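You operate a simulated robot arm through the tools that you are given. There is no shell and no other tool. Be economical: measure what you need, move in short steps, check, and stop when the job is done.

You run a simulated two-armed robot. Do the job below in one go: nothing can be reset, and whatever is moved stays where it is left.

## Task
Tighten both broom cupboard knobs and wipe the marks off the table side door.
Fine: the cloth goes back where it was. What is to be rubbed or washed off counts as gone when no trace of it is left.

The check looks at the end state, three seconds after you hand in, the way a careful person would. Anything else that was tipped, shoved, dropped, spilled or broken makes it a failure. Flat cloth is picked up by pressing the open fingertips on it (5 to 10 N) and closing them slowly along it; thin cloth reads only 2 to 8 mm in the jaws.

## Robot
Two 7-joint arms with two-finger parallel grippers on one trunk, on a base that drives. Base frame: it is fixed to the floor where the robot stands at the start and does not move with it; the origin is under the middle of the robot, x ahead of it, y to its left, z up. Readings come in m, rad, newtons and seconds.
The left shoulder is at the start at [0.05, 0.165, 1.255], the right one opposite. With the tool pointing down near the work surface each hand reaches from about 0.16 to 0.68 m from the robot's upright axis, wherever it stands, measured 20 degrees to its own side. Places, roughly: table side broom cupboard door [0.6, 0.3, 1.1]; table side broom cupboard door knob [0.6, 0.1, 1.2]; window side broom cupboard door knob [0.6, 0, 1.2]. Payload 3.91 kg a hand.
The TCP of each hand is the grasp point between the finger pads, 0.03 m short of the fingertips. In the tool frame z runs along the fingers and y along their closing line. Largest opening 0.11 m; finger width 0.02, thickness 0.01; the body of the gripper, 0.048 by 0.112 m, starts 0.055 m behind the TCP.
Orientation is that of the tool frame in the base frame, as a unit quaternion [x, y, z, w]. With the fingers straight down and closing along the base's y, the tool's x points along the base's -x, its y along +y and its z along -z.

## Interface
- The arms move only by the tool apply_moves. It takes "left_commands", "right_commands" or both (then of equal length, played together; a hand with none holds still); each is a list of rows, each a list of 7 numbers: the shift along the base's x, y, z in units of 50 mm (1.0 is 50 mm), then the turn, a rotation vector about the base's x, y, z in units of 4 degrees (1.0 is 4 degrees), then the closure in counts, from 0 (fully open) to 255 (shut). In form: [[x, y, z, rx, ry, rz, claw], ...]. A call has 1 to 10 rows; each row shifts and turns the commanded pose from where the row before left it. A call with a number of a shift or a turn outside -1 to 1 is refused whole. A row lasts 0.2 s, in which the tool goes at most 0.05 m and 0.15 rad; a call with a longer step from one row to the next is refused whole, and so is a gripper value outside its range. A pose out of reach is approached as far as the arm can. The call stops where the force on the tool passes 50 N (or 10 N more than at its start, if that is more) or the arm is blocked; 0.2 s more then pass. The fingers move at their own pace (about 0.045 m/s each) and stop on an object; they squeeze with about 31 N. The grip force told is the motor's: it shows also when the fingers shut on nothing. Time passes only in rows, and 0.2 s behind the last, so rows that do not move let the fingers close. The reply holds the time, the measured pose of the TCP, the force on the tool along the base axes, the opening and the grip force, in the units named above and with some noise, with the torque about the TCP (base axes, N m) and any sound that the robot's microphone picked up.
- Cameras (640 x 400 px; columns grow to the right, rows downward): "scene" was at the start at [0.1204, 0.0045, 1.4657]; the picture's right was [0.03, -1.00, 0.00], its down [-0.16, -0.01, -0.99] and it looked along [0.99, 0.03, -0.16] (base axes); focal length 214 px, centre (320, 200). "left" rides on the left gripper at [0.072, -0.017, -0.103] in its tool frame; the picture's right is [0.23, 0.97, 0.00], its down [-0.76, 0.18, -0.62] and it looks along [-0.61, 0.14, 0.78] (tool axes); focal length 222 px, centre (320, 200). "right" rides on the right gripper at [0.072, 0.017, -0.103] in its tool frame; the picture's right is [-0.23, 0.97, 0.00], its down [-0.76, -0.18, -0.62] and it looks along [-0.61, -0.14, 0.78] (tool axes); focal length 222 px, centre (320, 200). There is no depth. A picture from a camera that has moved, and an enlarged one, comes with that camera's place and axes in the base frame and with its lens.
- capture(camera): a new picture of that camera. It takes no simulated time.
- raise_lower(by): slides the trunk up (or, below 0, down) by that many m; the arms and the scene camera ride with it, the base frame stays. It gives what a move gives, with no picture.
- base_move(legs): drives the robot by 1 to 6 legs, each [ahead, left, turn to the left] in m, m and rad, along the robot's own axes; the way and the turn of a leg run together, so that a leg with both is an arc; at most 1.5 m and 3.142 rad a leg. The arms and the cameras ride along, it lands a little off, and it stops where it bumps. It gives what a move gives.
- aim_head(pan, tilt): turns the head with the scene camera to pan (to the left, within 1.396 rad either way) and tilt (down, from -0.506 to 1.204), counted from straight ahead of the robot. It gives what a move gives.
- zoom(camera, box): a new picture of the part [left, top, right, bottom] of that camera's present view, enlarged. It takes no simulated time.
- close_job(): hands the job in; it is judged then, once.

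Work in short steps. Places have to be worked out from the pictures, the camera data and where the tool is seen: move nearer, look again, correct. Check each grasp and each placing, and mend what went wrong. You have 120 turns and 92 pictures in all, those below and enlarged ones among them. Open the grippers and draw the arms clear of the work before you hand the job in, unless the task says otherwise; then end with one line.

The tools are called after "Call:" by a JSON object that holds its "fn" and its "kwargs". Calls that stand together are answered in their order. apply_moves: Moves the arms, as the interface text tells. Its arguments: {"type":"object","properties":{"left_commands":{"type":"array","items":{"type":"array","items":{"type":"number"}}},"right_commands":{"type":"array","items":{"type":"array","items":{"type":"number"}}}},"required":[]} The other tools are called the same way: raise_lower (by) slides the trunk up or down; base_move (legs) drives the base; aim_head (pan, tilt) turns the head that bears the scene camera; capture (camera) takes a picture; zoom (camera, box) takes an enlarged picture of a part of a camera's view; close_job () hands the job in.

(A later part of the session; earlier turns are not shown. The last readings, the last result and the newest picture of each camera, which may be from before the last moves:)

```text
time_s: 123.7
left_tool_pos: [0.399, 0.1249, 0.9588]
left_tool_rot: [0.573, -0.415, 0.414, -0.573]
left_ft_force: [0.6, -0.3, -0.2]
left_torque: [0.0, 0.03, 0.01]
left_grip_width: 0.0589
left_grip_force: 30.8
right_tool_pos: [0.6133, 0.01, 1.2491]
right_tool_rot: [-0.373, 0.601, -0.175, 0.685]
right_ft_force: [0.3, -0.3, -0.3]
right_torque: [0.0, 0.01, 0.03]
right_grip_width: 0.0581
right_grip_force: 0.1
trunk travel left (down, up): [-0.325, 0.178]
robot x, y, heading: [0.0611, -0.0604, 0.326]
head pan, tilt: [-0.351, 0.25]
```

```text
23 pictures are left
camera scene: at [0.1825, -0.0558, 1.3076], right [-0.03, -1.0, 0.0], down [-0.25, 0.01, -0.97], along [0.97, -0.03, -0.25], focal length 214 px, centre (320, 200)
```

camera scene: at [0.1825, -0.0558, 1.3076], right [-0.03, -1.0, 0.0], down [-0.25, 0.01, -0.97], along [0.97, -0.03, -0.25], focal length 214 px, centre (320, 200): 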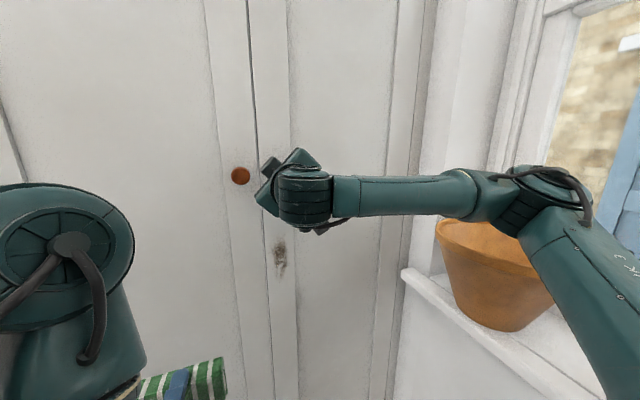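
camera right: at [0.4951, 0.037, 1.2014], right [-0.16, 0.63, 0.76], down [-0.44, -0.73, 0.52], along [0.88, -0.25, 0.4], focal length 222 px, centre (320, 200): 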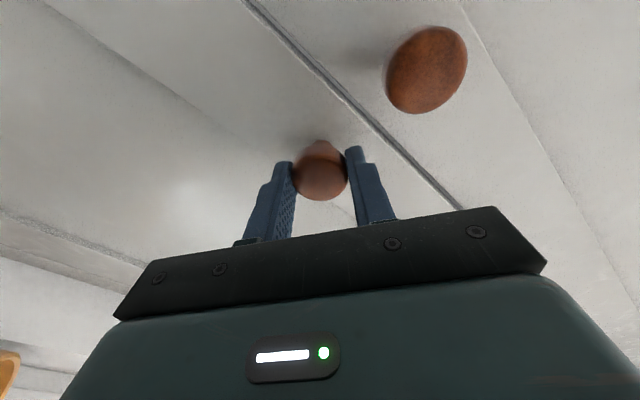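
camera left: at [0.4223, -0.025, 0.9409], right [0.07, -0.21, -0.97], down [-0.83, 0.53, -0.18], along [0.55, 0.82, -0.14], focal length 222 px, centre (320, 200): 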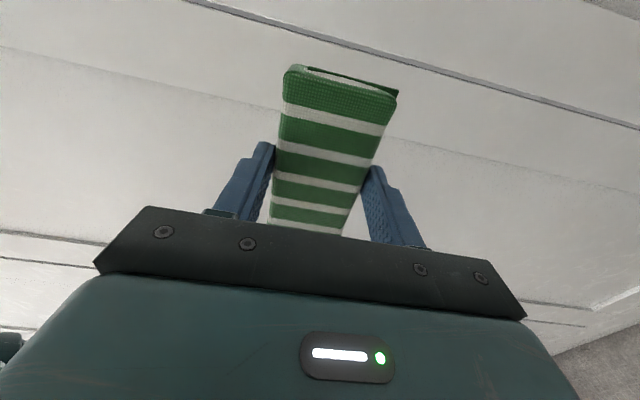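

It rolls freely that way. I continue further back by 72° more.

Call:
{"fn": "apply_moves", "kwargs": {"right_commands": [[0, 0, 0, -0.94, -0.31, 0, 120], [0, 0, 0, -0.94, -0.31, 0, 120], [0, 0, 0, -0.94, -0.31, 0, 120], [0, 0, 0, -0.94, -0.31, 0, 120], [0, 0, 0, -0.94, -0.31, 0, 120], [0, 0, 0, -0.94, -0.31, 0, 120], [0, 0, 0, -0.94, -0.31, 0, 120], [0, 0, 0, -0.94, -0.31, 0, 120], [0, 0, 0, -0.94, -0.31, 0, 120], [0, 0, 0, -0.94, -0.31, 0, 120]]}}

Call:
{"fn": "apply_moves", "kwargs": {"right_commands": [[0, 0, 0, -0.94, -0.31, 0, 120], [0, 0, 0, -0.94, -0.31, 0, 120], [0, 0, 0, -0.94, -0.31, 0, 120], [0, 0, 0, -0.94, -0.31, 0, 120], [0, 0, 0, -0.94, -0.31, 0, 120], [0, 0, 0, -0.94, -0.31, 0, 120], [0, 0, 0, -0.94, -0.31, 0, 120], [0, 0, 0, -0.94, -0.31, 0, 120], [0, 0, 0, 0, 0, 0, 120]]}}

```text
time_s: 125.9
left_tool_pos: [0.3996, 0.1232, 0.9587]
left_tool_rot: [-0.573, 0.415, -0.414, 0.573]
left_ft_force: [1.0, -0.6, 0.3]
left_torque: [-0.04, 0.05, -0.03]
left_grip_width: 0.059
left_grip_force: 31.3
right_tool_pos: [0.6135, 0.0088, 1.2478]
right_tool_rot: [-0.553, 0.436, -0.398, 0.588]
right_ft_force: [0.6, 0.3, -0.1]
right_torque: [-0.03, -0.01, -0.03]
right_grip_width: 0.0583
right_grip_force: 0.0
trunk travel left (down, up): [-0.325, 0.178]
robot x, y, heading: [0.0634, -0.0628, 0.318]
head pan, tilt: [-0.351, 0.25]
```

```text
time_s: 127.9
left_tool_pos: [0.3996, 0.1239, 0.9589]
left_tool_rot: [0.573, -0.414, 0.414, -0.573]
left_ft_force: [0.3, -0.4, -0.2]
left_torque: [-0.01, 0.01, 0.01]
left_grip_width: 0.0591
left_grip_force: 31.3
right_tool_pos: [0.6142, 0.0081, 1.2485]
right_tool_rot: [0.65, -0.267, 0.544, -0.459]
right_ft_force: [0.5, -0.3, -0.7]
right_torque: [0.04, 0.02, -0.01]
right_grip_width: 0.0583
right_grip_force: 0.0
trunk travel left (down, up): [-0.325, 0.178]
robot x, y, heading: [0.0645, -0.0667, 0.325]
head pan, tilt: [-0.351, 0.25]
```

At about −115°. I roll 8 more rows back, then grip.

Call:
{"fn": "apply_moves", "kwargs": {"right_commands": [[0, 0, 0, -0.94, -0.31, 0, 120], [0, 0, 0, -0.94, -0.31, 0, 120], [0, 0, 0, -0.94, -0.31, 0, 120], [0, 0, 0, -0.94, -0.31, 0, 120], [0, 0, 0, -0.94, -0.31, 0, 120], [0, 0, 0, -0.94, -0.31, 0, 120], [0, 0, 0, -0.94, -0.31, 0, 120], [0, 0, 0, -0.94, -0.31, 0, 120], [0, 0, 0, 0, 0, 0, 120]]}}

Call:
{"fn": "apply_moves", "kwargs": {"right_commands": [[0, 0, 0, 0, 0, 0, 180], [0, 0, 0, 0, 0, 0, 255], [0, 0, 0, 0, 0, 0, 255], [0, 0, 0, 0, 0, 0, 255], [0, 0, 0, 0.94, 0.31, 0, 255], [0, 0, 0, 0.94, 0.31, 0, 255], [0, 0, 0, 0.94, 0.31, 0, 255]]}}

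Call:
{"fn": "capture", "kwargs": {"camera": "right"}}

```text
time_s: 129.9
left_tool_pos: [0.3996, 0.1241, 0.9592]
left_tool_rot: [-0.574, 0.414, -0.412, 0.574]
left_ft_force: [0.8, -0.3, 0.0]
left_torque: [-0.01, 0.02, -0.03]
left_grip_width: 0.0591
left_grip_force: 30.8
right_tool_pos: [0.5463, 0.0408, 1.191]
right_tool_rot: [0.697, -0.088, 0.644, -0.304]
right_ft_force: [-0.1, 0.7, 0.0]
right_torque: [-0.01, 0.02, 0.03]
right_grip_width: 0.0582
right_grip_force: 0.1
right hand out of reach, approached as far as the arm can: row 3, 4, 5, 6, 7, 8
trunk travel left (down, up): [-0.325, 0.178]
robot x, y, heading: [0.0628, -0.0669, 0.314]
head pan, tilt: [-0.351, 0.25]
```

```text
time_s: 131.5
left_tool_pos: [0.3986, 0.1239, 0.9584]
left_tool_rot: [0.573, -0.415, 0.413, -0.573]
left_ft_force: [0.4, -0.3, -0.4]
left_torque: [0.04, 0.01, 0.03]
left_grip_width: 0.0589
left_grip_force: 31.4
right_tool_pos: [0.5437, 0.0445, 1.1887]
right_tool_rot: [0.686, -0.148, 0.614, -0.362]
right_ft_force: [0.8, -0.2, -0.1]
right_torque: [0.0, 0.03, -0.03]
right_grip_width: 0.0
right_grip_force: 31.3
trunk travel left (down, up): [-0.325, 0.178]
robot x, y, heading: [0.0627, -0.0645, 0.323]
head pan, tilt: [-0.351, 0.25]
```

```text
22 pictures are left
camera right: at [0.4654, -0.045, 1.2278], right [0.19, -0.53, -0.83], down [-0.79, 0.42, -0.45], along [0.59, 0.74, -0.34], focal length 222 px, centre (320, 200)
```

right: 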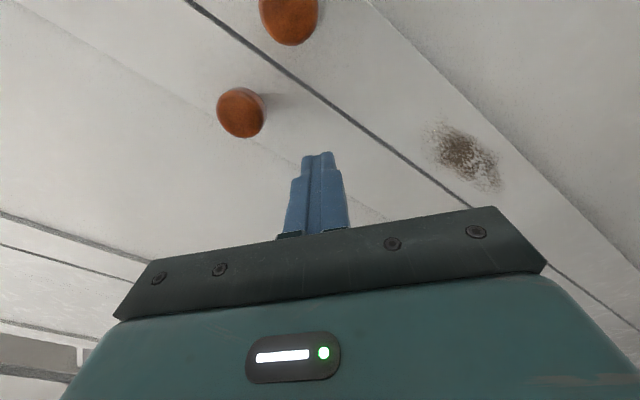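

The wrist limit is at about −120°, and the hand drifted off without contact. I roll forward 20°, realign in front of the knob and advance again.

Call:
{"fn": "apply_moves", "kwargs": {"right_commands": [[0, 0, 0, 0.94, 0.31, 0, 120], [0, 0, 0, 0.94, 0.31, 0, 120], [0, 0, 0, 0.94, 0.31, 0, 120], [0, 0, 0, 0.94, 0.31, 0, 120], [0, 0, 0, 0.94, 0.31, 0, 120], [0, 0, 0, 0.94, 0.31, 0, 120], [0.115, -0.348, 0.4, 0, 0, 0, 120], [0.115, -0.348, 0.4, 0, 0, 0, 120], [0.115, -0.348, 0.4, 0, 0, 0, 120], [0, 0, 0, 0, 0, 0, 120]]}}

Call:
{"fn": "capture", "kwargs": {"camera": "right"}}

```text
time_s: 133.7
left_tool_pos: [0.399, 0.1239, 0.9589]
left_tool_rot: [0.573, -0.415, 0.413, -0.573]
left_ft_force: [-0.7, -0.5, -0.5]
left_torque: [-0.01, 0.03, -0.01]
left_grip_width: 0.0588
left_grip_force: 31.5
right_tool_pos: [0.5609, -0.0068, 1.2482]
right_tool_rot: [0.641, -0.29, 0.527, -0.478]
right_ft_force: [0.9, -0.7, -0.9]
right_torque: [0.01, -0.03, 0.01]
right_grip_width: 0.0582
right_grip_force: 0.0
trunk travel left (down, up): [-0.325, 0.178]
robot x, y, heading: [0.0633, -0.067, 0.322]
head pan, tilt: [-0.351, 0.25]
```

```text
21 pictures are left
camera right: at [0.486, -0.1075, 1.2594], right [0.07, -0.17, -0.98], down [-0.83, 0.54, -0.15], along [0.56, 0.82, -0.1], focal length 222 px, centre (320, 200)
```

right: 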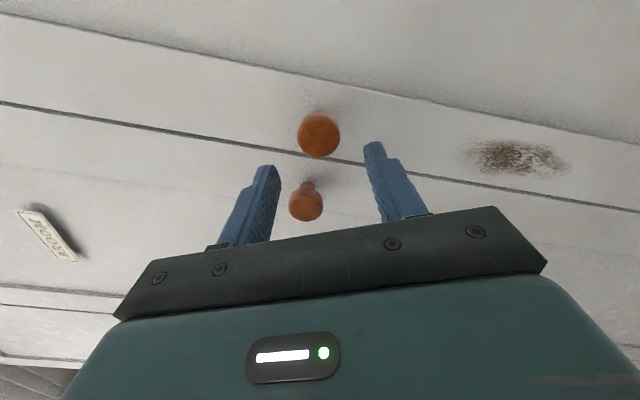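

Well aligned at roll ≈ −115°. Advance 56 mm and grip.

Call:
{"fn": "apply_moves", "kwargs": {"right_commands": [[0.357, 0.118, 0, 0, 0, 0, 120], [0.357, 0.118, 0, 0, 0, 0, 120], [0.357, 0.118, 0, 0, 0, 0, 120], [0, 0, 0, 0, 0, 0, 180], [0, 0, 0, 0, 0, 0, 255], [0, 0, 0, 0, 0, 0, 255], [0, 0, 0, 0, 0, 0, 255]]}}

Call:
{"fn": "apply_moves", "kwargs": {"right_commands": [[0, 0, 0, 0.94, 0.31, 0, 255], [0, 0, 0, 0.94, 0.31, 0, 255], [0, 0, 0, 0.94, 0.31, 0, 255], [0, 0, 0, 0.94, 0.31, 0, 255], [0, 0, 0, 0.94, 0.31, 0, 255], [0, 0, 0, 0.94, 0.31, 0, 255], [0, 0, 0, 0.94, 0.31, 0, 255], [0, 0, 0, 0.94, 0.31, 0, 255]]}}

Call:
{"fn": "apply_moves", "kwargs": {"right_commands": [[0, 0, 0, 0.94, 0.31, 0, 255], [0, 0, 0, 0.94, 0.31, 0, 255], [0, 0, 0, 0.94, 0.31, 0, 255], [0, 0, 0, 0.94, 0.31, 0, 255], [0, 0, 0, 0.94, 0.31, 0, 255], [0, 0, 0, 0.94, 0.31, 0, 255], [0, 0, 0, 0.94, 0.31, 0, 255], [0, 0, 0, 0.94, 0.31, 0, 255]]}}

```text
time_s: 135.3
left_tool_pos: [0.3992, 0.1239, 0.9596]
left_tool_rot: [-0.573, 0.415, -0.413, 0.573]
left_ft_force: [-0.4, -0.4, 0.3]
left_torque: [-0.02, 0.01, -0.02]
left_grip_width: 0.0589
left_grip_force: 31.7
right_tool_pos: [0.6148, 0.0113, 1.2487]
right_tool_rot: [0.639, -0.288, 0.528, -0.479]
right_ft_force: [1.8, 2.4, 6.6]
right_torque: [0.05, -0.14, 0.24]
right_grip_width: 0.0344
right_grip_force: 44.5
trunk travel left (down, up): [-0.325, 0.178]
robot x, y, heading: [0.0636, -0.0632, 0.319]
head pan, tilt: [-0.351, 0.25]
```

```text
time_s: 137.1
left_tool_pos: [0.3979, 0.1242, 0.9591]
left_tool_rot: [0.573, -0.415, 0.414, -0.573]
left_ft_force: [-0.5, 0.2, -0.5]
left_torque: [0.02, 0.0, -0.01]
left_grip_width: 0.0587
left_grip_force: 30.6
right_tool_pos: [0.6134, 0.0109, 1.2492]
right_tool_rot: [-0.535, 0.455, -0.379, 0.602]
right_ft_force: [0.1, 2.8, 17.1]
right_torque: [0.11, -0.41, 0.24]
right_grip_width: 0.0343
right_grip_force: 45.1
trunk travel left (down, up): [-0.325, 0.178]
robot x, y, heading: [0.0584, -0.0569, 0.323]
head pan, tilt: [-0.351, 0.25]
```

```text
time_s: 138.9
left_tool_pos: [0.3983, 0.124, 0.9602]
left_tool_rot: [-0.573, 0.415, -0.413, 0.573]
left_ft_force: [-0.1, -0.3, 0.1]
left_torque: [0.03, 0.0, 0.0]
left_grip_width: 0.0587
left_grip_force: 31.0
right_tool_pos: [0.6129, 0.0103, 1.2499]
right_tool_rot: [-0.392, 0.585, -0.2, 0.681]
right_ft_force: [0.7, -0.1, 21.9]
right_torque: [0.08, -0.4, -0.08]
right_grip_width: 0.0343
right_grip_force: 45.2
trunk travel left (down, up): [-0.325, 0.178]
robot x, y, heading: [0.0602, -0.0624, 0.32]
head pan, tilt: [-0.351, 0.25]
```

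Still turning freely (some vertical side load; I relieve it by 3 mm). Continue to roll ≈ 0.

Call:
{"fn": "apply_moves", "kwargs": {"right_commands": [[0, 0, 0.06, 0.94, 0.31, 0, 255], [0, 0, 0, 0.94, 0.31, 0, 255], [0, 0, 0, 0.94, 0.31, 0, 255], [0, 0, 0, 0.94, 0.31, 0, 255], [0, 0, 0, 0.94, 0.31, 0, 255], [0, 0, 0, 0.94, 0.31, 0, 255], [0, 0, 0, 0.94, 0.31, 0, 255]]}}

Call:
{"fn": "apply_moves", "kwargs": {"right_commands": [[0, 0, 0, 0.94, 0.31, 0, 255], [0, 0, 0, 0.94, 0.31, 0, 255], [0, 0, 0, 0.94, 0.31, 0, 255], [0, 0, 0, 0.94, 0.31, 0, 255], [0, 0, 0, 0.94, 0.31, 0, 255]]}}

Call:
{"fn": "zoom", "kwargs": {"camera": "right", "box": [190, 60, 510, 260]}}

```text
time_s: 140.5
left_tool_pos: [0.3978, 0.1238, 0.9596]
left_tool_rot: [0.573, -0.415, 0.413, -0.573]
left_ft_force: [0.0, -0.2, -0.8]
left_torque: [0.03, 0.01, 0.0]
left_grip_width: 0.0589
left_grip_force: 30.5
right_tool_pos: [0.615, 0.01, 1.2516]
right_tool_rot: [-0.242, 0.666, -0.03, 0.705]
right_ft_force: [2.9, -0.2, 14.4]
right_torque: [0.06, -0.32, -0.02]
right_grip_width: 0.0347
right_grip_force: 44.9
trunk travel left (down, up): [-0.325, 0.178]
robot x, y, heading: [0.0647, -0.0658, 0.318]
head pan, tilt: [-0.351, 0.25]
```

```text
time_s: 141.7
left_tool_pos: [0.3983, 0.1236, 0.9604]
left_tool_rot: [-0.572, 0.416, -0.412, 0.574]
left_ft_force: [0.2, 0.3, -1.0]
left_torque: [0.0, 0.04, 0.0]
left_grip_width: 0.059
left_grip_force: 31.1
right_tool_pos: [0.614, 0.0091, 1.2516]
right_tool_rot: [-0.124, 0.699, 0.092, 0.698]
right_ft_force: [3.4, -4.0, 12.6]
right_torque: [0.07, -0.23, -0.1]
right_grip_width: 0.0347
right_grip_force: 45.0
trunk travel left (down, up): [-0.325, 0.178]
robot x, y, heading: [0.0652, -0.0666, 0.318]
head pan, tilt: [-0.351, 0.25]
```

```text
2.00 times, centred on (350, 160) of right
camera zoom: at [0.5121, -0.0082, 1.1788], right [-0.3, 0.94, 0.18], down [-0.54, -0.32, 0.77], along [0.79, 0.13, 0.61], focal length 444 px, centre (260, 280)
```

zoom: 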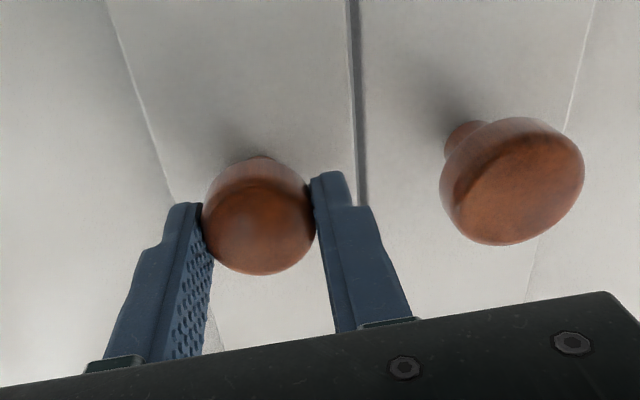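

No tightness yet. I continue to +12°, then open, roll back 119° in place, and regrip for a second stroke.

Call:
{"fn": "apply_moves", "kwargs": {"right_commands": [[0, 0, 0.04, 0.94, 0.31, 0, 255], [0, 0, 0, 0.94, 0.31, 0, 255], [0, 0, 0, 0.94, 0.31, 0, 255], [0, 0, 0, 0, 0, 0, 120], [0, 0, 0, 0, 0, 0, 120], [0, 0, 0, 0, 0, 0, 120]]}}

Call:
{"fn": "apply_moves", "kwargs": {"right_commands": [[0, 0, 0, -0.94, -0.31, 0, 120], [0, 0, 0, -0.94, -0.31, 0, 120], [0, 0, 0, -0.94, -0.31, 0, 120], [0, 0, 0, -0.94, -0.31, 0, 120], [0, 0, 0, -0.94, -0.31, 0, 120], [0, 0, 0, -0.94, -0.31, 0, 120], [0, 0, 0, -0.94, -0.31, 0, 120], [0, 0, 0, -0.94, -0.31, 0, 120], [0, 0, 0, -0.94, -0.31, 0, 120], [0, 0, 0, -0.94, -0.31, 0, 120]]}}

Call:
{"fn": "apply_moves", "kwargs": {"right_commands": [[0, 0, 0, -0.94, -0.31, 0, 120], [0, 0, 0, -0.94, -0.31, 0, 120], [0, 0, 0, -0.94, -0.31, 0, 120], [0, 0, 0, -0.94, -0.31, 0, 120], [0, 0, 0, -0.94, -0.31, 0, 120], [0, 0, 0, -0.94, -0.31, 0, 120], [0, 0, 0, -0.94, -0.31, 0, 120], [0, 0, 0, -0.94, -0.31, 0, 120], [0, 0, 0, -0.94, -0.31, 0, 120], [0, 0, 0, -0.94, -0.31, 0, 120]]}}

Call:
{"fn": "apply_moves", "kwargs": {"right_commands": [[0, 0, 0, -0.94, -0.31, 0, 120], [0, 0, 0, -0.94, -0.31, 0, 120], [0, 0, 0, -0.94, -0.31, 0, 120], [0, 0, 0, -0.94, -0.31, 0, 120], [0, 0, 0, -0.94, -0.31, 0, 120], [0, 0, 0, -0.94, -0.31, 0, 120], [0, 0, 0, -0.94, -0.31, 0, 120], [0, 0, 0, -0.94, -0.31, 0, 120], [0, 0, 0, -0.94, -0.31, 0, 120], [0, 0, 0, 0, 0, 0, 120]]}}

Call:
{"fn": "apply_moves", "kwargs": {"right_commands": [[0, 0, 0, 0, 0, 0, 180], [0, 0, 0, 0, 0, 0, 255], [0, 0, 0, 0, 0, 0, 255], [0, 0, 0, 0, 0, 0, 255], [0, 0, 0, 0.94, 0.31, 0, 255], [0, 0, 0, 0.94, 0.31, 0, 255], [0, 0, 0, 0.94, 0.31, 0, 255], [0, 0, 0, 0.94, 0.31, 0, 255], [0, 0, 0, 0.94, 0.31, 0, 255]]}}

```text
time_s: 143.1
left_tool_pos: [0.3993, 0.1243, 0.9595]
left_tool_rot: [0.573, -0.415, 0.413, -0.573]
left_ft_force: [-0.2, 0.0, -0.5]
left_torque: [0.04, 0.0, 0.0]
left_grip_width: 0.0591
left_grip_force: 30.8
right_tool_pos: [0.6153, 0.0108, 1.2532]
right_tool_rot: [-0.053, 0.71, 0.165, 0.683]
right_ft_force: [-0.4, 0.5, -1.0]
right_torque: [0.01, -0.01, -0.03]
right_grip_width: 0.0582
right_grip_force: 0.1
trunk travel left (down, up): [-0.325, 0.178]
robot x, y, heading: [0.0658, -0.0633, 0.329]
head pan, tilt: [-0.351, 0.25]
```

```text
time_s: 145.3
left_tool_pos: [0.399, 0.1236, 0.9592]
left_tool_rot: [0.574, -0.415, 0.413, -0.573]
left_ft_force: [0.6, 0.4, -0.6]
left_torque: [0.04, 0.0, 0.03]
left_grip_width: 0.0588
left_grip_force: 31.1
right_tool_pos: [0.6148, 0.0108, 1.2527]
right_tool_rot: [-0.289, 0.648, -0.079, 0.7]
right_ft_force: [0.3, 0.6, 0.1]
right_torque: [0.02, 0.02, 0.01]
right_grip_width: 0.0582
right_grip_force: 0.1
trunk travel left (down, up): [-0.325, 0.178]
robot x, y, heading: [0.0645, -0.0618, 0.318]
head pan, tilt: [-0.351, 0.25]
```

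```text
time_s: 147.5
left_tool_pos: [0.3988, 0.1229, 0.9597]
left_tool_rot: [0.573, -0.415, 0.413, -0.573]
left_ft_force: [-0.8, -0.2, -0.7]
left_torque: [0.01, -0.01, -0.02]
left_grip_width: 0.0588
left_grip_force: 31.4
right_tool_pos: [0.6154, 0.0111, 1.2529]
right_tool_rot: [-0.488, 0.509, -0.314, 0.635]
right_ft_force: [-1.8, 0.0, 0.6]
right_torque: [0.02, 0.0, 0.01]
right_grip_width: 0.0584
right_grip_force: 0.1
trunk travel left (down, up): [-0.325, 0.178]
robot x, y, heading: [0.0655, -0.0663, 0.325]
head pan, tilt: [-0.351, 0.25]
```

```text
time_s: 149.7
left_tool_pos: [0.3986, 0.1248, 0.9591]
left_tool_rot: [0.573, -0.415, 0.413, -0.573]
left_ft_force: [-0.6, -0.1, -0.7]
left_torque: [0.0, 0.01, 0.04]
left_grip_width: 0.0591
left_grip_force: 30.8
right_tool_pos: [0.6139, 0.011, 1.2524]
right_tool_rot: [0.619, -0.334, 0.493, -0.513]
right_ft_force: [0.0, 0.3, 0.2]
right_torque: [-0.05, 0.0, -0.01]
right_grip_width: 0.0582
right_grip_force: 0.0
trunk travel left (down, up): [-0.325, 0.178]
robot x, y, heading: [0.0594, -0.0609, 0.317]
head pan, tilt: [-0.351, 0.25]
```

```text
time_s: 151.7
left_tool_pos: [0.4001, 0.1237, 0.9605]
left_tool_rot: [0.573, -0.415, 0.413, -0.573]
left_ft_force: [0.4, -0.2, -0.1]
left_torque: [0.0, 0.01, 0.0]
left_grip_width: 0.059
left_grip_force: 31.4
right_tool_pos: [0.6174, 0.008, 1.2499]
right_tool_rot: [-0.552, 0.44, -0.397, 0.587]
right_ft_force: [-4.5, -11.2, -21.2]
right_torque: [-0.83, 0.25, -0.19]
right_grip_width: 0.0345
right_grip_force: 44.6
trunk travel left (down, up): [-0.325, 0.178]
robot x, y, heading: [0.061, -0.0626, 0.323]
head pan, tilt: [-0.351, 0.25]
```

Now there is a resisting axial torque of ~0.7 Nm: the knob is getting tight. A little more to confirm.

Call:
{"fn": "apply_moves", "kwargs": {"right_commands": [[0, 0, 0, 0.94, 0.31, 0, 255], [0, 0, 0, 0.94, 0.31, 0, 255], [0, 0, 0, 0, 0, 0, 255]]}}

Call:
{"fn": "apply_moves", "kwargs": {"right_commands": [[0, 0, 0, 0.94, 0.31, 0, 255], [0, 0, 0, 0.94, 0.31, 0, 255], [0, 0, 0, 0, 0, 0, 255]]}}

```text
time_s: 152.5
left_tool_pos: [0.3991, 0.1238, 0.959]
left_tool_rot: [0.573, -0.416, 0.413, -0.573]
left_ft_force: [1.1, 0.5, -0.6]
left_torque: [0.03, 0.04, -0.01]
left_grip_width: 0.0591
left_grip_force: 31.6
right_tool_pos: [0.6161, 0.0095, 1.2494]
right_tool_rot: [-0.523, 0.476, -0.355, 0.611]
right_ft_force: [-4.2, -7.2, -20.5]
right_torque: [-0.81, 0.23, -0.05]
right_grip_width: 0.0345
right_grip_force: 44.2
trunk travel left (down, up): [-0.325, 0.178]
robot x, y, heading: [0.062, -0.0598, 0.325]
head pan, tilt: [-0.351, 0.25]
```

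```text
time_s: 153.3
left_tool_pos: [0.3996, 0.1243, 0.9587]
left_tool_rot: [-0.573, 0.415, -0.412, 0.573]
left_ft_force: [-0.4, -0.2, 0.2]
left_torque: [-0.02, 0.05, 0.01]
left_grip_width: 0.0588
left_grip_force: 31.5
right_tool_pos: [0.6167, 0.0103, 1.249]
right_tool_rot: [-0.488, 0.512, -0.312, 0.634]
right_ft_force: [-3.3, -4.4, -20.8]
right_torque: [-0.76, 0.29, -0.05]
right_grip_width: 0.0343
right_grip_force: 45.0
trunk travel left (down, up): [-0.325, 0.178]
robot x, y, heading: [0.0636, -0.0658, 0.319]
head pan, tilt: [-0.351, 0.25]
```

The torque saturates at ~0.7 Nm with the fingers slipping round it: the window-side knob is tight. I release, back off 6 cm, move 74 mm left, and roll back to ≈ −105° for the table-side knob.

Call:
{"fn": "apply_moves", "kwargs": {"right_commands": [[0, 0, 0, 0, 0, 0, 120], [0, 0, 0, 0, 0, 0, 120], [0, 0, 0, 0, 0, 0, 120], [-0.38, -0.126, 0, 0, 0, 0, 120], [-0.38, -0.126, 0, 0, 0, 0, 120], [-0.38, -0.126, 0, 0, 0, 0, 120], [-0.1165, 0.351, 0, -0.94, -0.31, 0, 120], [-0.1165, 0.351, 0, -0.94, -0.31, 0, 120], [-0.1165, 0.351, 0, -0.94, -0.31, 0, 120], [-0.1165, 0.351, 0, -0.94, -0.31, 0, 120]]}}

Call:
{"fn": "apply_moves", "kwargs": {"right_commands": [[0, 0, 0, -0.94, -0.31, 0, 120], [0, 0, 0, -0.94, -0.31, 0, 120], [0, 0, 0, -0.94, -0.31, 0, 120], [0, 0, 0, -0.94, -0.31, 0, 120], [0, 0, 0, 0, 0, 0, 120]]}}

Call:
{"fn": "capture", "kwargs": {"camera": "right"}}

Call:
{"fn": "capture", "kwargs": {"camera": "scene"}}

```text
time_s: 155.5
left_tool_pos: [0.3992, 0.125, 0.959]
left_tool_rot: [0.573, -0.415, 0.413, -0.573]
left_ft_force: [0.7, -0.1, 0.5]
left_torque: [-0.01, 0.01, 0.02]
left_grip_width: 0.059
left_grip_force: 31.2
right_tool_pos: [0.5348, 0.0622, 1.2534]
right_tool_rot: [-0.553, 0.436, -0.399, 0.587]
right_ft_force: [0.5, 0.3, 0.1]
right_torque: [0.02, 0.02, -0.01]
right_grip_width: 0.0581
right_grip_force: 0.1
trunk travel left (down, up): [-0.325, 0.178]
robot x, y, heading: [0.063, -0.0631, 0.321]
head pan, tilt: [-0.351, 0.25]
```

```text
time_s: 156.7
left_tool_pos: [0.3996, 0.1247, 0.9599]
left_tool_rot: [0.574, -0.415, 0.413, -0.573]
left_ft_force: [-0.4, -0.1, -0.3]
left_torque: [-0.01, 0.01, -0.02]
left_grip_width: 0.0589
left_grip_force: 31.2
right_tool_pos: [0.5352, 0.0607, 1.2538]
right_tool_rot: [0.608, -0.354, 0.476, -0.528]
right_ft_force: [0.1, -0.5, -0.1]
right_torque: [0.02, 0.02, 0.02]
right_grip_width: 0.0583
right_grip_force: 0.1
trunk travel left (down, up): [-0.325, 0.178]
robot x, y, heading: [0.0666, -0.0667, 0.318]
head pan, tilt: [-0.351, 0.25]
```

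```text
19 pictures are left
camera right: at [0.4599, -0.04, 1.2493], right [0.0, 0.03, -1.0], down [-0.83, 0.55, 0.01], along [0.56, 0.83, 0.02], focal length 222 px, centre (320, 200)
```

right: 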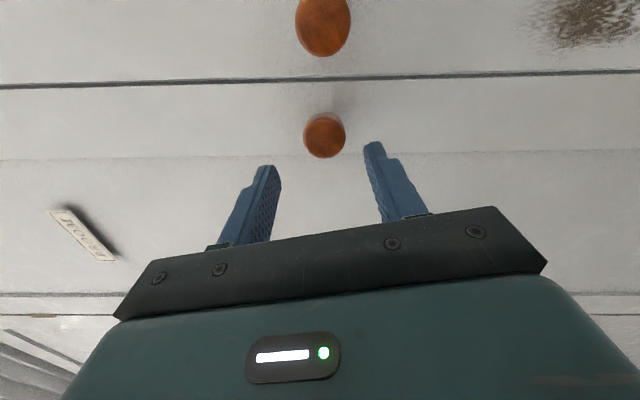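

```text
18 pictures are left
camera scene: at [0.1825, -0.0557, 1.3077], right [-0.03, -1.0, 0.0], down [-0.25, 0.01, -0.97], along [0.97, -0.03, -0.25], focal length 214 px, centre (320, 200)
```

scene: 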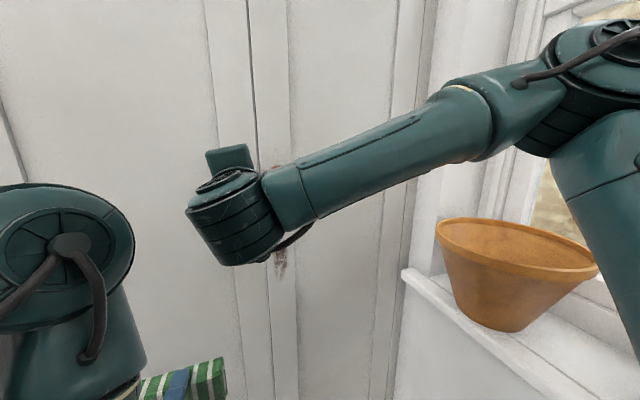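

Aligned with the table-side knob exactly like before. Advance, grip and turn clockwise.

Call:
{"fn": "apply_moves", "kwargs": {"right_commands": [[0.376, 0.125, 0, 0, 0, 0, 120], [0.376, 0.125, 0, 0, 0, 0, 120], [0.376, 0.125, 0, 0, 0, 0, 120], [0, 0, 0, 0, 0, 0, 180], [0, 0, 0, 0, 0, 0, 255], [0, 0, 0, 0, 0, 0, 255], [0, 0, 0, 0, 0, 0, 255]]}}

Call:
{"fn": "apply_moves", "kwargs": {"right_commands": [[0, 0, 0, 0.94, 0.31, 0, 255], [0, 0, 0, 0.94, 0.31, 0, 255], [0, 0, 0, 0.94, 0.31, 0, 255], [0, 0, 0, 0.94, 0.31, 0, 255], [0, 0, 0, 0.94, 0.31, 0, 255]]}}

```text
time_s: 158.3
left_tool_pos: [0.3988, 0.1247, 0.9578]
left_tool_rot: [-0.573, 0.415, -0.413, 0.573]
left_ft_force: [0.2, 0.2, -0.3]
left_torque: [-0.02, 0.03, 0.02]
left_grip_width: 0.0589
left_grip_force: 31.1
right_tool_pos: [0.5917, 0.0805, 1.2507]
right_tool_rot: [0.609, -0.356, 0.474, -0.527]
right_ft_force: [-2.9, -4.2, -15.9]
right_torque: [-0.11, 0.29, -0.1]
right_grip_width: 0.0343
right_grip_force: 45.2
trunk travel left (down, up): [-0.325, 0.178]
robot x, y, heading: [0.0635, -0.0657, 0.319]
head pan, tilt: [-0.351, 0.25]
```

```text
time_s: 159.5
left_tool_pos: [0.3994, 0.1242, 0.9585]
left_tool_rot: [-0.573, 0.416, -0.412, 0.573]
left_ft_force: [-0.9, 0.5, -0.3]
left_torque: [-0.02, -0.01, 0.01]
left_grip_width: 0.0592
left_grip_force: 30.8
right_tool_pos: [0.5919, 0.0798, 1.2501]
right_tool_rot: [-0.539, 0.458, -0.375, 0.599]
right_ft_force: [-3.9, -2.8, -22.4]
right_torque: [-0.11, 0.37, 0.42]
right_grip_width: 0.0344
right_grip_force: 44.8
trunk travel left (down, up): [-0.325, 0.178]
robot x, y, heading: [0.058, -0.0635, 0.322]
head pan, tilt: [-0.351, 0.25]
```

Turning freely; I lower the command 3 mm to relieve the vertical load and continue the stroke toward roll 0.

Call:
{"fn": "apply_moves", "kwargs": {"right_commands": [[0, 0, -0.06, 0.94, 0.31, 0, 255], [0, 0, 0, 0.94, 0.31, 0, 255], [0, 0, 0, 0.94, 0.31, 0, 255], [0, 0, 0, 0.94, 0.31, 0, 255], [0, 0, 0, 0.94, 0.31, 0, 255], [0, 0, 0, 0.94, 0.31, 0, 255], [0, 0, 0, 0.94, 0.31, 0, 255], [0, 0, 0, 0.94, 0.31, 0, 255]]}}

Call:
{"fn": "apply_moves", "kwargs": {"right_commands": [[0, 0, 0, 0.94, 0.31, 0, 255], [0, 0, 0, 0.94, 0.31, 0, 255], [0, 0, 0, 0.94, 0.31, 0, 255], [0, 0, 0, 0.94, 0.31, 0, 255], [0, 0, 0, 0.94, 0.31, 0, 255], [0, 0, 0, 0.94, 0.31, 0, 255], [0, 0, 0, 0.94, 0.31, 0, 255], [0, 0, 0, 0.94, 0.31, 0, 255]]}}

Call:
{"fn": "apply_moves", "kwargs": {"right_commands": [[0, 0, 0, 0.94, 0.31, 0, 255], [0, 0, 0, 0.94, 0.31, 0, 255], [0, 0, 0, 0.94, 0.31, 0, 255], [0, 0, 0, 0.94, 0.31, 0, 255]]}}

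```text
time_s: 161.3
left_tool_pos: [0.4, 0.1245, 0.9582]
left_tool_rot: [0.573, -0.416, 0.413, -0.572]
left_ft_force: [0.3, -0.9, 0.6]
left_torque: [0.0, 0.04, 0.03]
left_grip_width: 0.0592
left_grip_force: 30.5
right_tool_pos: [0.5927, 0.0807, 1.2501]
right_tool_rot: [-0.393, 0.588, -0.2, 0.678]
right_ft_force: [0.7, -1.5, -6.7]
right_torque: [-0.06, 0.15, -0.04]
right_grip_width: 0.0343
right_grip_force: 45.4
trunk travel left (down, up): [-0.325, 0.178]
robot x, y, heading: [0.0632, -0.0675, 0.323]
head pan, tilt: [-0.351, 0.25]
```

```text
time_s: 163.1
left_tool_pos: [0.3996, 0.1251, 0.9593]
left_tool_rot: [0.574, -0.415, 0.413, -0.572]
left_ft_force: [0.1, 0.7, -0.1]
left_torque: [0.01, 0.0, 0.0]
left_grip_width: 0.0589
left_grip_force: 31.4
right_tool_pos: [0.5919, 0.0805, 1.2502]
right_tool_rot: [-0.221, 0.675, -0.005, 0.704]
right_ft_force: [0.3, -1.2, -1.3]
right_torque: [0.07, -0.24, 0.12]
right_grip_width: 0.0341
right_grip_force: 45.3
trunk travel left (down, up): [-0.325, 0.178]
robot x, y, heading: [0.0655, -0.0595, 0.322]
head pan, tilt: [-0.351, 0.25]
```

```text
time_s: 164.1
left_tool_pos: [0.3996, 0.1249, 0.959]
left_tool_rot: [0.574, -0.415, 0.413, -0.573]
left_ft_force: [0.7, -0.3, -0.2]
left_torque: [-0.02, -0.01, 0.0]
left_grip_width: 0.0591
left_grip_force: 31.1
right_tool_pos: [0.5918, 0.0804, 1.2508]
right_tool_rot: [-0.125, 0.7, 0.093, 0.697]
right_ft_force: [1.4, 0.3, 0.9]
right_torque: [0.09, -0.28, -0.12]
right_grip_width: 0.0342
right_grip_force: 44.9
trunk travel left (down, up): [-0.325, 0.178]
robot x, y, heading: [0.061, -0.0596, 0.321]
head pan, tilt: [-0.351, 0.25]
```

100° done, still free. One small bit more, then open, roll back 115°, regrip and turn again.

Call:
{"fn": "apply_moves", "kwargs": {"right_commands": [[0, 0, 0, 0.94, 0.31, 0, 255], [0, 0, 0, 0.94, 0.31, 0, 255], [0, 0, 0, 0, 0, 0, 120], [0, 0, 0, 0, 0, 0, 120], [0, 0, 0, 0, 0, 0, 120]]}}

Call:
{"fn": "apply_moves", "kwargs": {"right_commands": [[0, 0, 0, -0.94, -0.31, 0, 120], [0, 0, 0, -0.94, -0.31, 0, 120], [0, 0, 0, -0.94, -0.31, 0, 120], [0, 0, 0, -0.94, -0.31, 0, 120], [0, 0, 0, -0.94, -0.31, 0, 120], [0, 0, 0, -0.94, -0.31, 0, 120], [0, 0, 0, -0.94, -0.31, 0, 120], [0, 0, 0, -0.94, -0.31, 0, 120], [0, 0, 0, -0.94, -0.31, 0, 120], [0, 0, 0, -0.94, -0.31, 0, 120]]}}

Call:
{"fn": "apply_moves", "kwargs": {"right_commands": [[0, 0, 0, -0.94, -0.31, 0, 120], [0, 0, 0, -0.94, -0.31, 0, 120], [0, 0, 0, -0.94, -0.31, 0, 120], [0, 0, 0, -0.94, -0.31, 0, 120], [0, 0, 0, -0.94, -0.31, 0, 120], [0, 0, 0, -0.94, -0.31, 0, 120], [0, 0, 0, -0.94, -0.31, 0, 120], [0, 0, 0, -0.94, -0.31, 0, 120], [0, 0, 0, -0.94, -0.31, 0, 120], [0, 0, 0, -0.94, -0.31, 0, 120]]}}

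Call:
{"fn": "apply_moves", "kwargs": {"right_commands": [[0, 0, 0, -0.94, -0.31, 0, 120], [0, 0, 0, -0.94, -0.31, 0, 120], [0, 0, 0, -0.94, -0.31, 0, 120], [0, 0, 0, -0.94, -0.31, 0, 120], [0, 0, 0, -0.94, -0.31, 0, 120], [0, 0, 0, -0.94, -0.31, 0, 120], [0, 0, 0, -0.94, -0.31, 0, 120], [0, 0, 0, -0.94, -0.31, 0, 120], [0, 0, 0, 0, 0, 0, 120]]}}

Call:
{"fn": "apply_moves", "kwargs": {"right_commands": [[0, 0, 0, 0, 0, 0, 180], [0, 0, 0, 0, 0, 0, 255], [0, 0, 0, 0, 0, 0, 255], [0, 0, 0, 0, 0, 0, 255], [0, 0, 0, 0.94, 0.31, 0, 255], [0, 0, 0, 0.94, 0.31, 0, 255], [0, 0, 0, 0.94, 0.31, 0, 255], [0, 0, 0, 0.94, 0.31, 0, 255]]}}

```text
time_s: 165.3
left_tool_pos: [0.3982, 0.1239, 0.959]
left_tool_rot: [0.573, -0.415, 0.413, -0.573]
left_ft_force: [-0.1, -0.1, -0.5]
left_torque: [0.06, 0.02, -0.04]
left_grip_width: 0.0591
left_grip_force: 30.7
right_tool_pos: [0.5913, 0.0811, 1.2504]
right_tool_rot: [-0.078, 0.707, 0.14, 0.689]
right_ft_force: [1.2, 0.5, -0.6]
right_torque: [0.04, -0.01, 0.0]
right_grip_width: 0.058
right_grip_force: 0.1
trunk travel left (down, up): [-0.325, 0.178]
robot x, y, heading: [0.0598, -0.061, 0.324]
head pan, tilt: [-0.351, 0.25]
```

```text
time_s: 167.5
left_tool_pos: [0.3987, 0.1245, 0.9599]
left_tool_rot: [-0.573, 0.415, -0.414, 0.573]
left_ft_force: [-0.5, 0.0, 0.0]
left_torque: [-0.01, 0.01, -0.04]
left_grip_width: 0.059
left_grip_force: 30.9
right_tool_pos: [0.5906, 0.0811, 1.2498]
right_tool_rot: [-0.31, 0.637, -0.104, 0.698]
right_ft_force: [0.6, -0.9, -0.4]
right_torque: [0.06, -0.01, 0.01]
right_grip_width: 0.058
right_grip_force: 0.0
trunk travel left (down, up): [-0.325, 0.178]
robot x, y, heading: [0.064, -0.0662, 0.321]
head pan, tilt: [-0.351, 0.25]
```

```text
time_s: 169.7
left_tool_pos: [0.3998, 0.1236, 0.9583]
left_tool_rot: [0.574, -0.415, 0.413, -0.573]
left_ft_force: [0.5, 0.2, -0.2]
left_torque: [0.0, -0.03, 0.02]
left_grip_width: 0.0586
left_grip_force: 30.6
right_tool_pos: [0.5914, 0.0801, 1.2489]
right_tool_rot: [-0.506, 0.492, -0.334, 0.625]
right_ft_force: [1.1, 0.0, 0.8]
right_torque: [0.01, -0.02, -0.02]
right_grip_width: 0.0579
right_grip_force: 0.1
trunk travel left (down, up): [-0.325, 0.178]
robot x, y, heading: [0.0644, -0.0651, 0.321]
head pan, tilt: [-0.351, 0.25]
```

```text
time_s: 171.7
left_tool_pos: [0.3993, 0.1243, 0.9597]
left_tool_rot: [0.574, -0.415, 0.413, -0.573]
left_ft_force: [-0.1, 0.0, -0.1]
left_torque: [-0.01, 0.0, 0.04]
left_grip_width: 0.0589
left_grip_force: 31.0
right_tool_pos: [0.5909, 0.0807, 1.2496]
right_tool_rot: [0.619, -0.333, 0.494, -0.512]
right_ft_force: [0.2, -0.1, -0.2]
right_torque: [0.0, 0.01, -0.02]
right_grip_width: 0.0583
right_grip_force: 0.1
trunk travel left (down, up): [-0.325, 0.178]
robot x, y, heading: [0.0601, -0.0666, 0.322]
head pan, tilt: [-0.351, 0.25]
```

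```text
time_s: 173.5
left_tool_pos: [0.3999, 0.1246, 0.9596]
left_tool_rot: [0.573, -0.415, 0.413, -0.573]
left_ft_force: [-0.4, 0.5, -0.7]
left_torque: [0.0, 0.04, 0.0]
left_grip_width: 0.0588
left_grip_force: 31.2
right_tool_pos: [0.5912, 0.08, 1.2493]
right_tool_rot: [-0.568, 0.417, -0.418, 0.574]
right_ft_force: [0.8, 0.6, 1.7]
right_torque: [0.04, -0.01, -0.07]
right_grip_width: 0.0343
right_grip_force: 44.9
trunk travel left (down, up): [-0.325, 0.178]
robot x, y, heading: [0.0652, -0.0664, 0.323]
head pan, tilt: [-0.351, 0.25]
```

Still free. Continue this stroke in steps, watching for the axial torque.

Call:
{"fn": "apply_moves", "kwargs": {"right_commands": [[0, 0, 0, 0.94, 0.31, 0, 255], [0, 0, 0, 0.94, 0.31, 0, 255], [0, 0, 0, 0.94, 0.31, 0, 255], [0, 0, 0, 0.94, 0.31, 0, 255], [0, 0, 0, 0.94, 0.31, 0, 255], [0, 0, 0, 0.94, 0.31, 0, 255], [0, 0, 0, 0.94, 0.31, 0, 255], [0, 0, 0, 0.94, 0.31, 0, 255]]}}

Call:
{"fn": "apply_moves", "kwargs": {"right_commands": [[0, 0, 0, 0.94, 0.31, 0, 255], [0, 0, 0, 0.94, 0.31, 0, 255], [0, 0, 0, 0.94, 0.31, 0, 255], [0, 0, 0, 0.94, 0.31, 0, 255], [0, 0, 0, 0.94, 0.31, 0, 255], [0, 0, 0, 0.94, 0.31, 0, 255], [0, 0, 0, 0.94, 0.31, 0, 255], [0, 0, 0, 0.94, 0.31, 0, 255]]}}

Call:
{"fn": "apply_moves", "kwargs": {"right_commands": [[0, 0, 0, 0.94, 0.31, 0, 255], [0, 0, 0, 0.94, 0.31, 0, 255], [0, 0, 0, 0.94, 0.31, 0, 255], [0, 0, 0, 0.94, 0.31, 0, 255], [0, 0, 0, 0.94, 0.31, 0, 255], [0, 0, 0, 0.94, 0.31, 0, 255]]}}

```text
time_s: 175.3
left_tool_pos: [0.3989, 0.125, 0.9593]
left_tool_rot: [0.573, -0.415, 0.414, -0.573]
left_ft_force: [0.1, 0.7, 0.0]
left_torque: [0.04, 0.01, -0.03]
left_grip_width: 0.0589
left_grip_force: 31.5
right_tool_pos: [0.5907, 0.0816, 1.2503]
right_tool_rot: [-0.432, 0.558, -0.246, 0.664]
right_ft_force: [1.0, 3.5, 5.3]
right_torque: [0.06, -0.11, -0.06]
right_grip_width: 0.0344
right_grip_force: 44.6
trunk travel left (down, up): [-0.325, 0.178]
robot x, y, heading: [0.063, -0.0627, 0.319]
head pan, tilt: [-0.351, 0.25]
```

```text
time_s: 177.1
left_tool_pos: [0.3978, 0.1233, 0.9593]
left_tool_rot: [-0.573, 0.415, -0.413, 0.573]
left_ft_force: [0.1, -0.2, -0.6]
left_torque: [-0.02, 0.02, 0.04]
left_grip_width: 0.0589
left_grip_force: 31.2
right_tool_pos: [0.5912, 0.0803, 1.2509]
right_tool_rot: [-0.265, 0.658, -0.054, 0.703]
right_ft_force: [0.5, 1.9, 5.9]
right_torque: [0.08, -0.34, 0.0]
right_grip_width: 0.0345
right_grip_force: 44.7
trunk travel left (down, up): [-0.325, 0.178]
robot x, y, heading: [0.0623, -0.0637, 0.319]
head pan, tilt: [-0.351, 0.25]
```

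```text
time_s: 178.5
left_tool_pos: [0.3984, 0.1235, 0.9592]
left_tool_rot: [0.573, -0.415, 0.413, -0.573]
left_ft_force: [-0.2, 0.5, 0.5]
left_torque: [-0.01, -0.01, -0.01]
left_grip_width: 0.0591
left_grip_force: 31.1
right_tool_pos: [0.5915, 0.079, 1.2508]
right_tool_rot: [-0.124, 0.699, 0.093, 0.698]
right_ft_force: [1.2, 0.1, 8.1]
right_torque: [0.16, -0.42, -0.03]
right_grip_width: 0.0346
right_grip_force: 44.6
trunk travel left (down, up): [-0.325, 0.178]
robot x, y, heading: [0.0652, -0.0659, 0.321]
head pan, tilt: [-0.351, 0.25]
```

About 210° now, still free. Another cycle: open, roll back, regrip, turn.

Call:
{"fn": "apply_moves", "kwargs": {"right_commands": [[0, 0, 0, 0.94, 0.31, 0, 255], [0, 0, 0, 0.94, 0.31, 0, 255], [0, 0, 0, 0, 0, 0, 120], [0, 0, 0, 0, 0, 0, 120], [0, 0, 0, 0, 0, 0, 120]]}}

Call:
{"fn": "apply_moves", "kwargs": {"right_commands": [[0, 0, 0, -0.94, -0.31, 0, 120], [0, 0, 0, -0.94, -0.31, 0, 120], [0, 0, 0, -0.94, -0.31, 0, 120], [0, 0, 0, -0.94, -0.31, 0, 120], [0, 0, 0, -0.94, -0.31, 0, 120], [0, 0, 0, -0.94, -0.31, 0, 120], [0, 0, 0, -0.94, -0.31, 0, 120], [0, 0, 0, -0.94, -0.31, 0, 120], [0, 0, 0, -0.94, -0.31, 0, 120], [0, 0, 0, -0.94, -0.31, 0, 120]]}}

Call:
{"fn": "apply_moves", "kwargs": {"right_commands": [[0, 0, 0, -0.94, -0.31, 0, 120], [0, 0, 0, -0.94, -0.31, 0, 120], [0, 0, 0, -0.94, -0.31, 0, 120], [0, 0, 0, -0.94, -0.31, 0, 120], [0, 0, 0, -0.94, -0.31, 0, 120], [0, 0, 0, -0.94, -0.31, 0, 120], [0, 0, 0, -0.94, -0.31, 0, 120], [0, 0, 0, -0.94, -0.31, 0, 120], [0, 0, 0, -0.94, -0.31, 0, 120], [0, 0, 0, -0.94, -0.31, 0, 120]]}}

Call:
{"fn": "apply_moves", "kwargs": {"right_commands": [[0, 0, 0, -0.94, -0.31, 0, 120], [0, 0, 0, -0.94, -0.31, 0, 120], [0, 0, 0, -0.94, -0.31, 0, 120], [0, 0, 0, -0.94, -0.31, 0, 120], [0, 0, 0, -0.94, -0.31, 0, 120], [0, 0, 0, -0.94, -0.31, 0, 120], [0, 0, 0, -0.94, -0.31, 0, 120], [0, 0, 0, -0.94, -0.31, 0, 120], [0, 0, 0, 0, 0, 0, 120]]}}

Call:
{"fn": "apply_moves", "kwargs": {"right_commands": [[0, 0, 0, 0, 0, 0, 180], [0, 0, 0, 0, 0, 0, 255], [0, 0, 0, 0, 0, 0, 255], [0, 0, 0, 0, 0, 0, 255], [0, 0, 0, 0.94, 0.31, 0, 255], [0, 0, 0, 0.94, 0.31, 0, 255], [0, 0, 0, 0.94, 0.31, 0, 255], [0, 0, 0, 0.94, 0.31, 0, 255], [0, 0, 0, 0.94, 0.31, 0, 255]]}}

Call:
{"fn": "apply_moves", "kwargs": {"right_commands": [[0, 0, 0, 0.94, 0.31, 0, 255], [0, 0, 0, 0.94, 0.31, 0, 255], [0, 0, 0, 0.94, 0.31, 0, 255], [0, 0, 0, 0.94, 0.31, 0, 255], [0, 0, 0, 0, 0, 0, 255]]}}

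```text
time_s: 179.7
left_tool_pos: [0.3999, 0.1241, 0.9588]
left_tool_rot: [0.573, -0.415, 0.414, -0.572]
left_ft_force: [-1.0, 0.1, -0.1]
left_torque: [0.02, 0.03, 0.03]
left_grip_width: 0.059
left_grip_force: 31.5
right_tool_pos: [0.5915, 0.08, 1.2486]
right_tool_rot: [-0.076, 0.707, 0.14, 0.689]
right_ft_force: [-0.3, 0.3, 0.0]
right_torque: [0.02, 0.0, 0.03]
right_grip_width: 0.0579
right_grip_force: 0.0
trunk travel left (down, up): [-0.325, 0.178]
robot x, y, heading: [0.0647, -0.0639, 0.321]
head pan, tilt: [-0.351, 0.25]
```

```text
time_s: 181.9
left_tool_pos: [0.3985, 0.1238, 0.959]
left_tool_rot: [-0.573, 0.415, -0.413, 0.573]
left_ft_force: [0.5, 0.0, -0.3]
left_torque: [0.05, 0.0, -0.02]
left_grip_width: 0.0588
left_grip_force: 31.1
right_tool_pos: [0.5913, 0.0797, 1.2498]
right_tool_rot: [-0.31, 0.637, -0.104, 0.698]
right_ft_force: [-0.5, 0.0, -0.9]
right_torque: [-0.01, 0.0, -0.03]
right_grip_width: 0.0583
right_grip_force: 0.1
trunk travel left (down, up): [-0.325, 0.178]
robot x, y, heading: [0.0639, -0.0608, 0.319]
head pan, tilt: [-0.351, 0.25]
```

```text
time_s: 184.1
left_tool_pos: [0.3989, 0.1243, 0.9579]
left_tool_rot: [-0.573, 0.415, -0.414, 0.573]
left_ft_force: [-0.3, -0.4, -0.4]
left_torque: [0.0, 0.02, 0.01]
left_grip_width: 0.0588
left_grip_force: 31.3
right_tool_pos: [0.5907, 0.0801, 1.2507]
right_tool_rot: [-0.506, 0.492, -0.336, 0.624]
right_ft_force: [-0.5, -0.3, -0.7]
right_torque: [0.0, 0.02, -0.01]
right_grip_width: 0.0581
right_grip_force: 0.0
trunk travel left (down, up): [-0.325, 0.178]
robot x, y, heading: [0.0641, -0.0625, 0.322]
head pan, tilt: [-0.351, 0.25]
```

```text
time_s: 186.1
left_tool_pos: [0.3993, 0.1238, 0.9589]
left_tool_rot: [0.573, -0.414, 0.414, -0.573]
left_ft_force: [0.3, 0.6, -1.0]
left_torque: [0.0, -0.05, 0.01]
left_grip_width: 0.0591
left_grip_force: 30.6
right_tool_pos: [0.5907, 0.0801, 1.2493]
right_tool_rot: [0.619, -0.333, 0.494, -0.512]
right_ft_force: [0.3, -0.3, 0.2]
right_torque: [0.0, 0.0, -0.04]
right_grip_width: 0.0582
right_grip_force: 0.1
trunk travel left (down, up): [-0.325, 0.178]
robot x, y, heading: [0.0621, -0.0618, 0.32]
head pan, tilt: [-0.351, 0.25]
```

```text
time_s: 188.1
left_tool_pos: [0.3972, 0.1253, 0.9585]
left_tool_rot: [0.574, -0.415, 0.413, -0.573]
left_ft_force: [-0.5, 0.5, -0.6]
left_torque: [0.02, 0.02, 0.02]
left_grip_width: 0.0589
left_grip_force: 31.1
right_tool_pos: [0.5921, 0.0796, 1.2501]
right_tool_rot: [-0.552, 0.437, -0.398, 0.588]
right_ft_force: [0.9, 1.9, 0.3]
right_torque: [-0.03, 0.05, -0.07]
right_grip_width: 0.0344
right_grip_force: 45.0
trunk travel left (down, up): [-0.325, 0.178]
robot x, y, heading: [0.0623, -0.0595, 0.321]
head pan, tilt: [-0.351, 0.25]
```

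```text
time_s: 189.3
left_tool_pos: [0.3986, 0.1249, 0.9585]
left_tool_rot: [0.574, -0.416, 0.413, -0.572]
left_ft_force: [0.1, -0.8, -0.5]
left_torque: [0.01, 0.02, 0.02]
left_grip_width: 0.059
left_grip_force: 31.0
right_tool_pos: [0.5911, 0.0803, 1.2511]
right_tool_rot: [-0.488, 0.51, -0.313, 0.636]
right_ft_force: [0.8, 2.4, -0.7]
right_torque: [-0.03, 0.01, 0.06]
right_grip_width: 0.0342
right_grip_force: 45.0
trunk travel left (down, up): [-0.325, 0.178]
robot x, y, heading: [0.066, -0.0638, 0.323]
head pan, tilt: [-0.351, 0.25]
```

Continue the stroke (≈255° so far).

Call:
{"fn": "apply_moves", "kwargs": {"right_commands": [[0, 0, 0, 0.94, 0.31, 0, 255], [0, 0, 0, 0.94, 0.31, 0, 255], [0, 0, 0, 0.94, 0.31, 0, 255], [0, 0, 0, 0.94, 0.31, 0, 255], [0, 0, 0, 0.94, 0.31, 0, 255]]}}

Call:
{"fn": "apply_moves", "kwargs": {"right_commands": [[0, 0, 0, 0.94, 0.31, 0, 255], [0, 0, 0, 0.94, 0.31, 0, 255], [0, 0, 0, 0.94, 0.31, 0, 255], [0, 0, 0, 0.94, 0.31, 0, 255], [0, 0, 0, 0.94, 0.31, 0, 255]]}}

Call:
{"fn": "apply_moves", "kwargs": {"right_commands": [[0, 0, 0, 0.94, 0.31, 0, 255], [0, 0, 0, 0.94, 0.31, 0, 255], [0, 0, 0, 0.94, 0.31, 0, 255], [0, 0, 0, 0.94, 0.31, 0, 255], [0, 0, 0, 0.94, 0.31, 0, 255]]}}

Call:
{"fn": "zoom", "kwargs": {"camera": "right", "box": [190, 60, 510, 260]}}

```text
time_s: 190.5
left_tool_pos: [0.3979, 0.123, 0.9586]
left_tool_rot: [-0.573, 0.416, -0.414, 0.573]
left_ft_force: [-0.3, 0.8, 0.0]
left_torque: [0.03, -0.01, -0.02]
left_grip_width: 0.0588
left_grip_force: 30.9
right_tool_pos: [0.5913, 0.0793, 1.2496]
right_tool_rot: [-0.393, 0.588, -0.198, 0.679]
right_ft_force: [1.2, 3.1, 4.2]
right_torque: [0.01, 0.06, -0.16]
right_grip_width: 0.0342
right_grip_force: 45.0
trunk travel left (down, up): [-0.325, 0.178]
robot x, y, heading: [0.064, -0.0612, 0.321]
head pan, tilt: [-0.351, 0.25]
```

```text
time_s: 191.7
left_tool_pos: [0.3995, 0.1246, 0.9587]
left_tool_rot: [-0.573, 0.415, -0.413, 0.573]
left_ft_force: [0.3, -0.7, -0.2]
left_torque: [-0.02, 0.03, -0.01]
left_grip_width: 0.0587
left_grip_force: 31.7
right_tool_pos: [0.5912, 0.0804, 1.2503]
right_tool_rot: [-0.287, 0.648, -0.078, 0.701]
right_ft_force: [0.4, -1.4, 2.9]
right_torque: [-0.68, -0.34, 0.01]
right_grip_width: 0.0347
right_grip_force: 45.0
trunk travel left (down, up): [-0.325, 0.178]
robot x, y, heading: [0.061, -0.0639, 0.319]
head pan, tilt: [-0.351, 0.25]
```

```text
time_s: 192.9
left_tool_pos: [0.3991, 0.1244, 0.9591]
left_tool_rot: [-0.573, 0.415, -0.412, 0.574]
left_ft_force: [0.7, -0.5, -0.4]
left_torque: [-0.01, -0.01, -0.02]
left_grip_width: 0.0589
left_grip_force: 31.0
right_tool_pos: [0.5905, 0.0798, 1.2491]
right_tool_rot: [-0.173, 0.689, 0.043, 0.702]
right_ft_force: [1.6, -3.2, 1.5]
right_torque: [-0.73, -0.26, -0.08]
right_grip_width: 0.0344
right_grip_force: 45.3
trunk travel left (down, up): [-0.325, 0.178]
robot x, y, heading: [0.0657, -0.0639, 0.32]
head pan, tilt: [-0.351, 0.25]
```

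```text
2.00 times, centred on (350, 160) of right
camera zoom: at [0.4918, 0.0525, 1.1757], right [-0.3, 0.95, 0.05], down [-0.58, -0.22, 0.79], along [0.76, 0.21, 0.61], focal length 444 px, centre (260, 280)
```

zoom: 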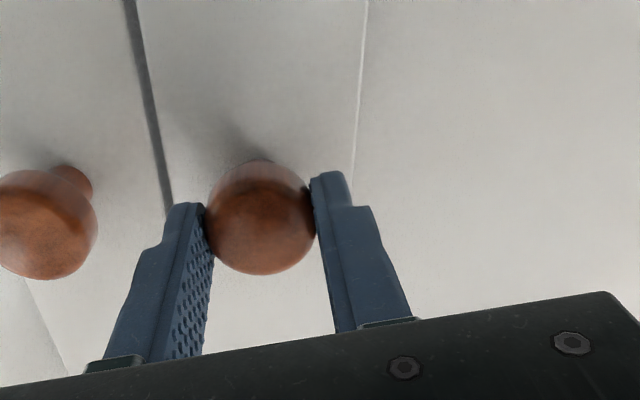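

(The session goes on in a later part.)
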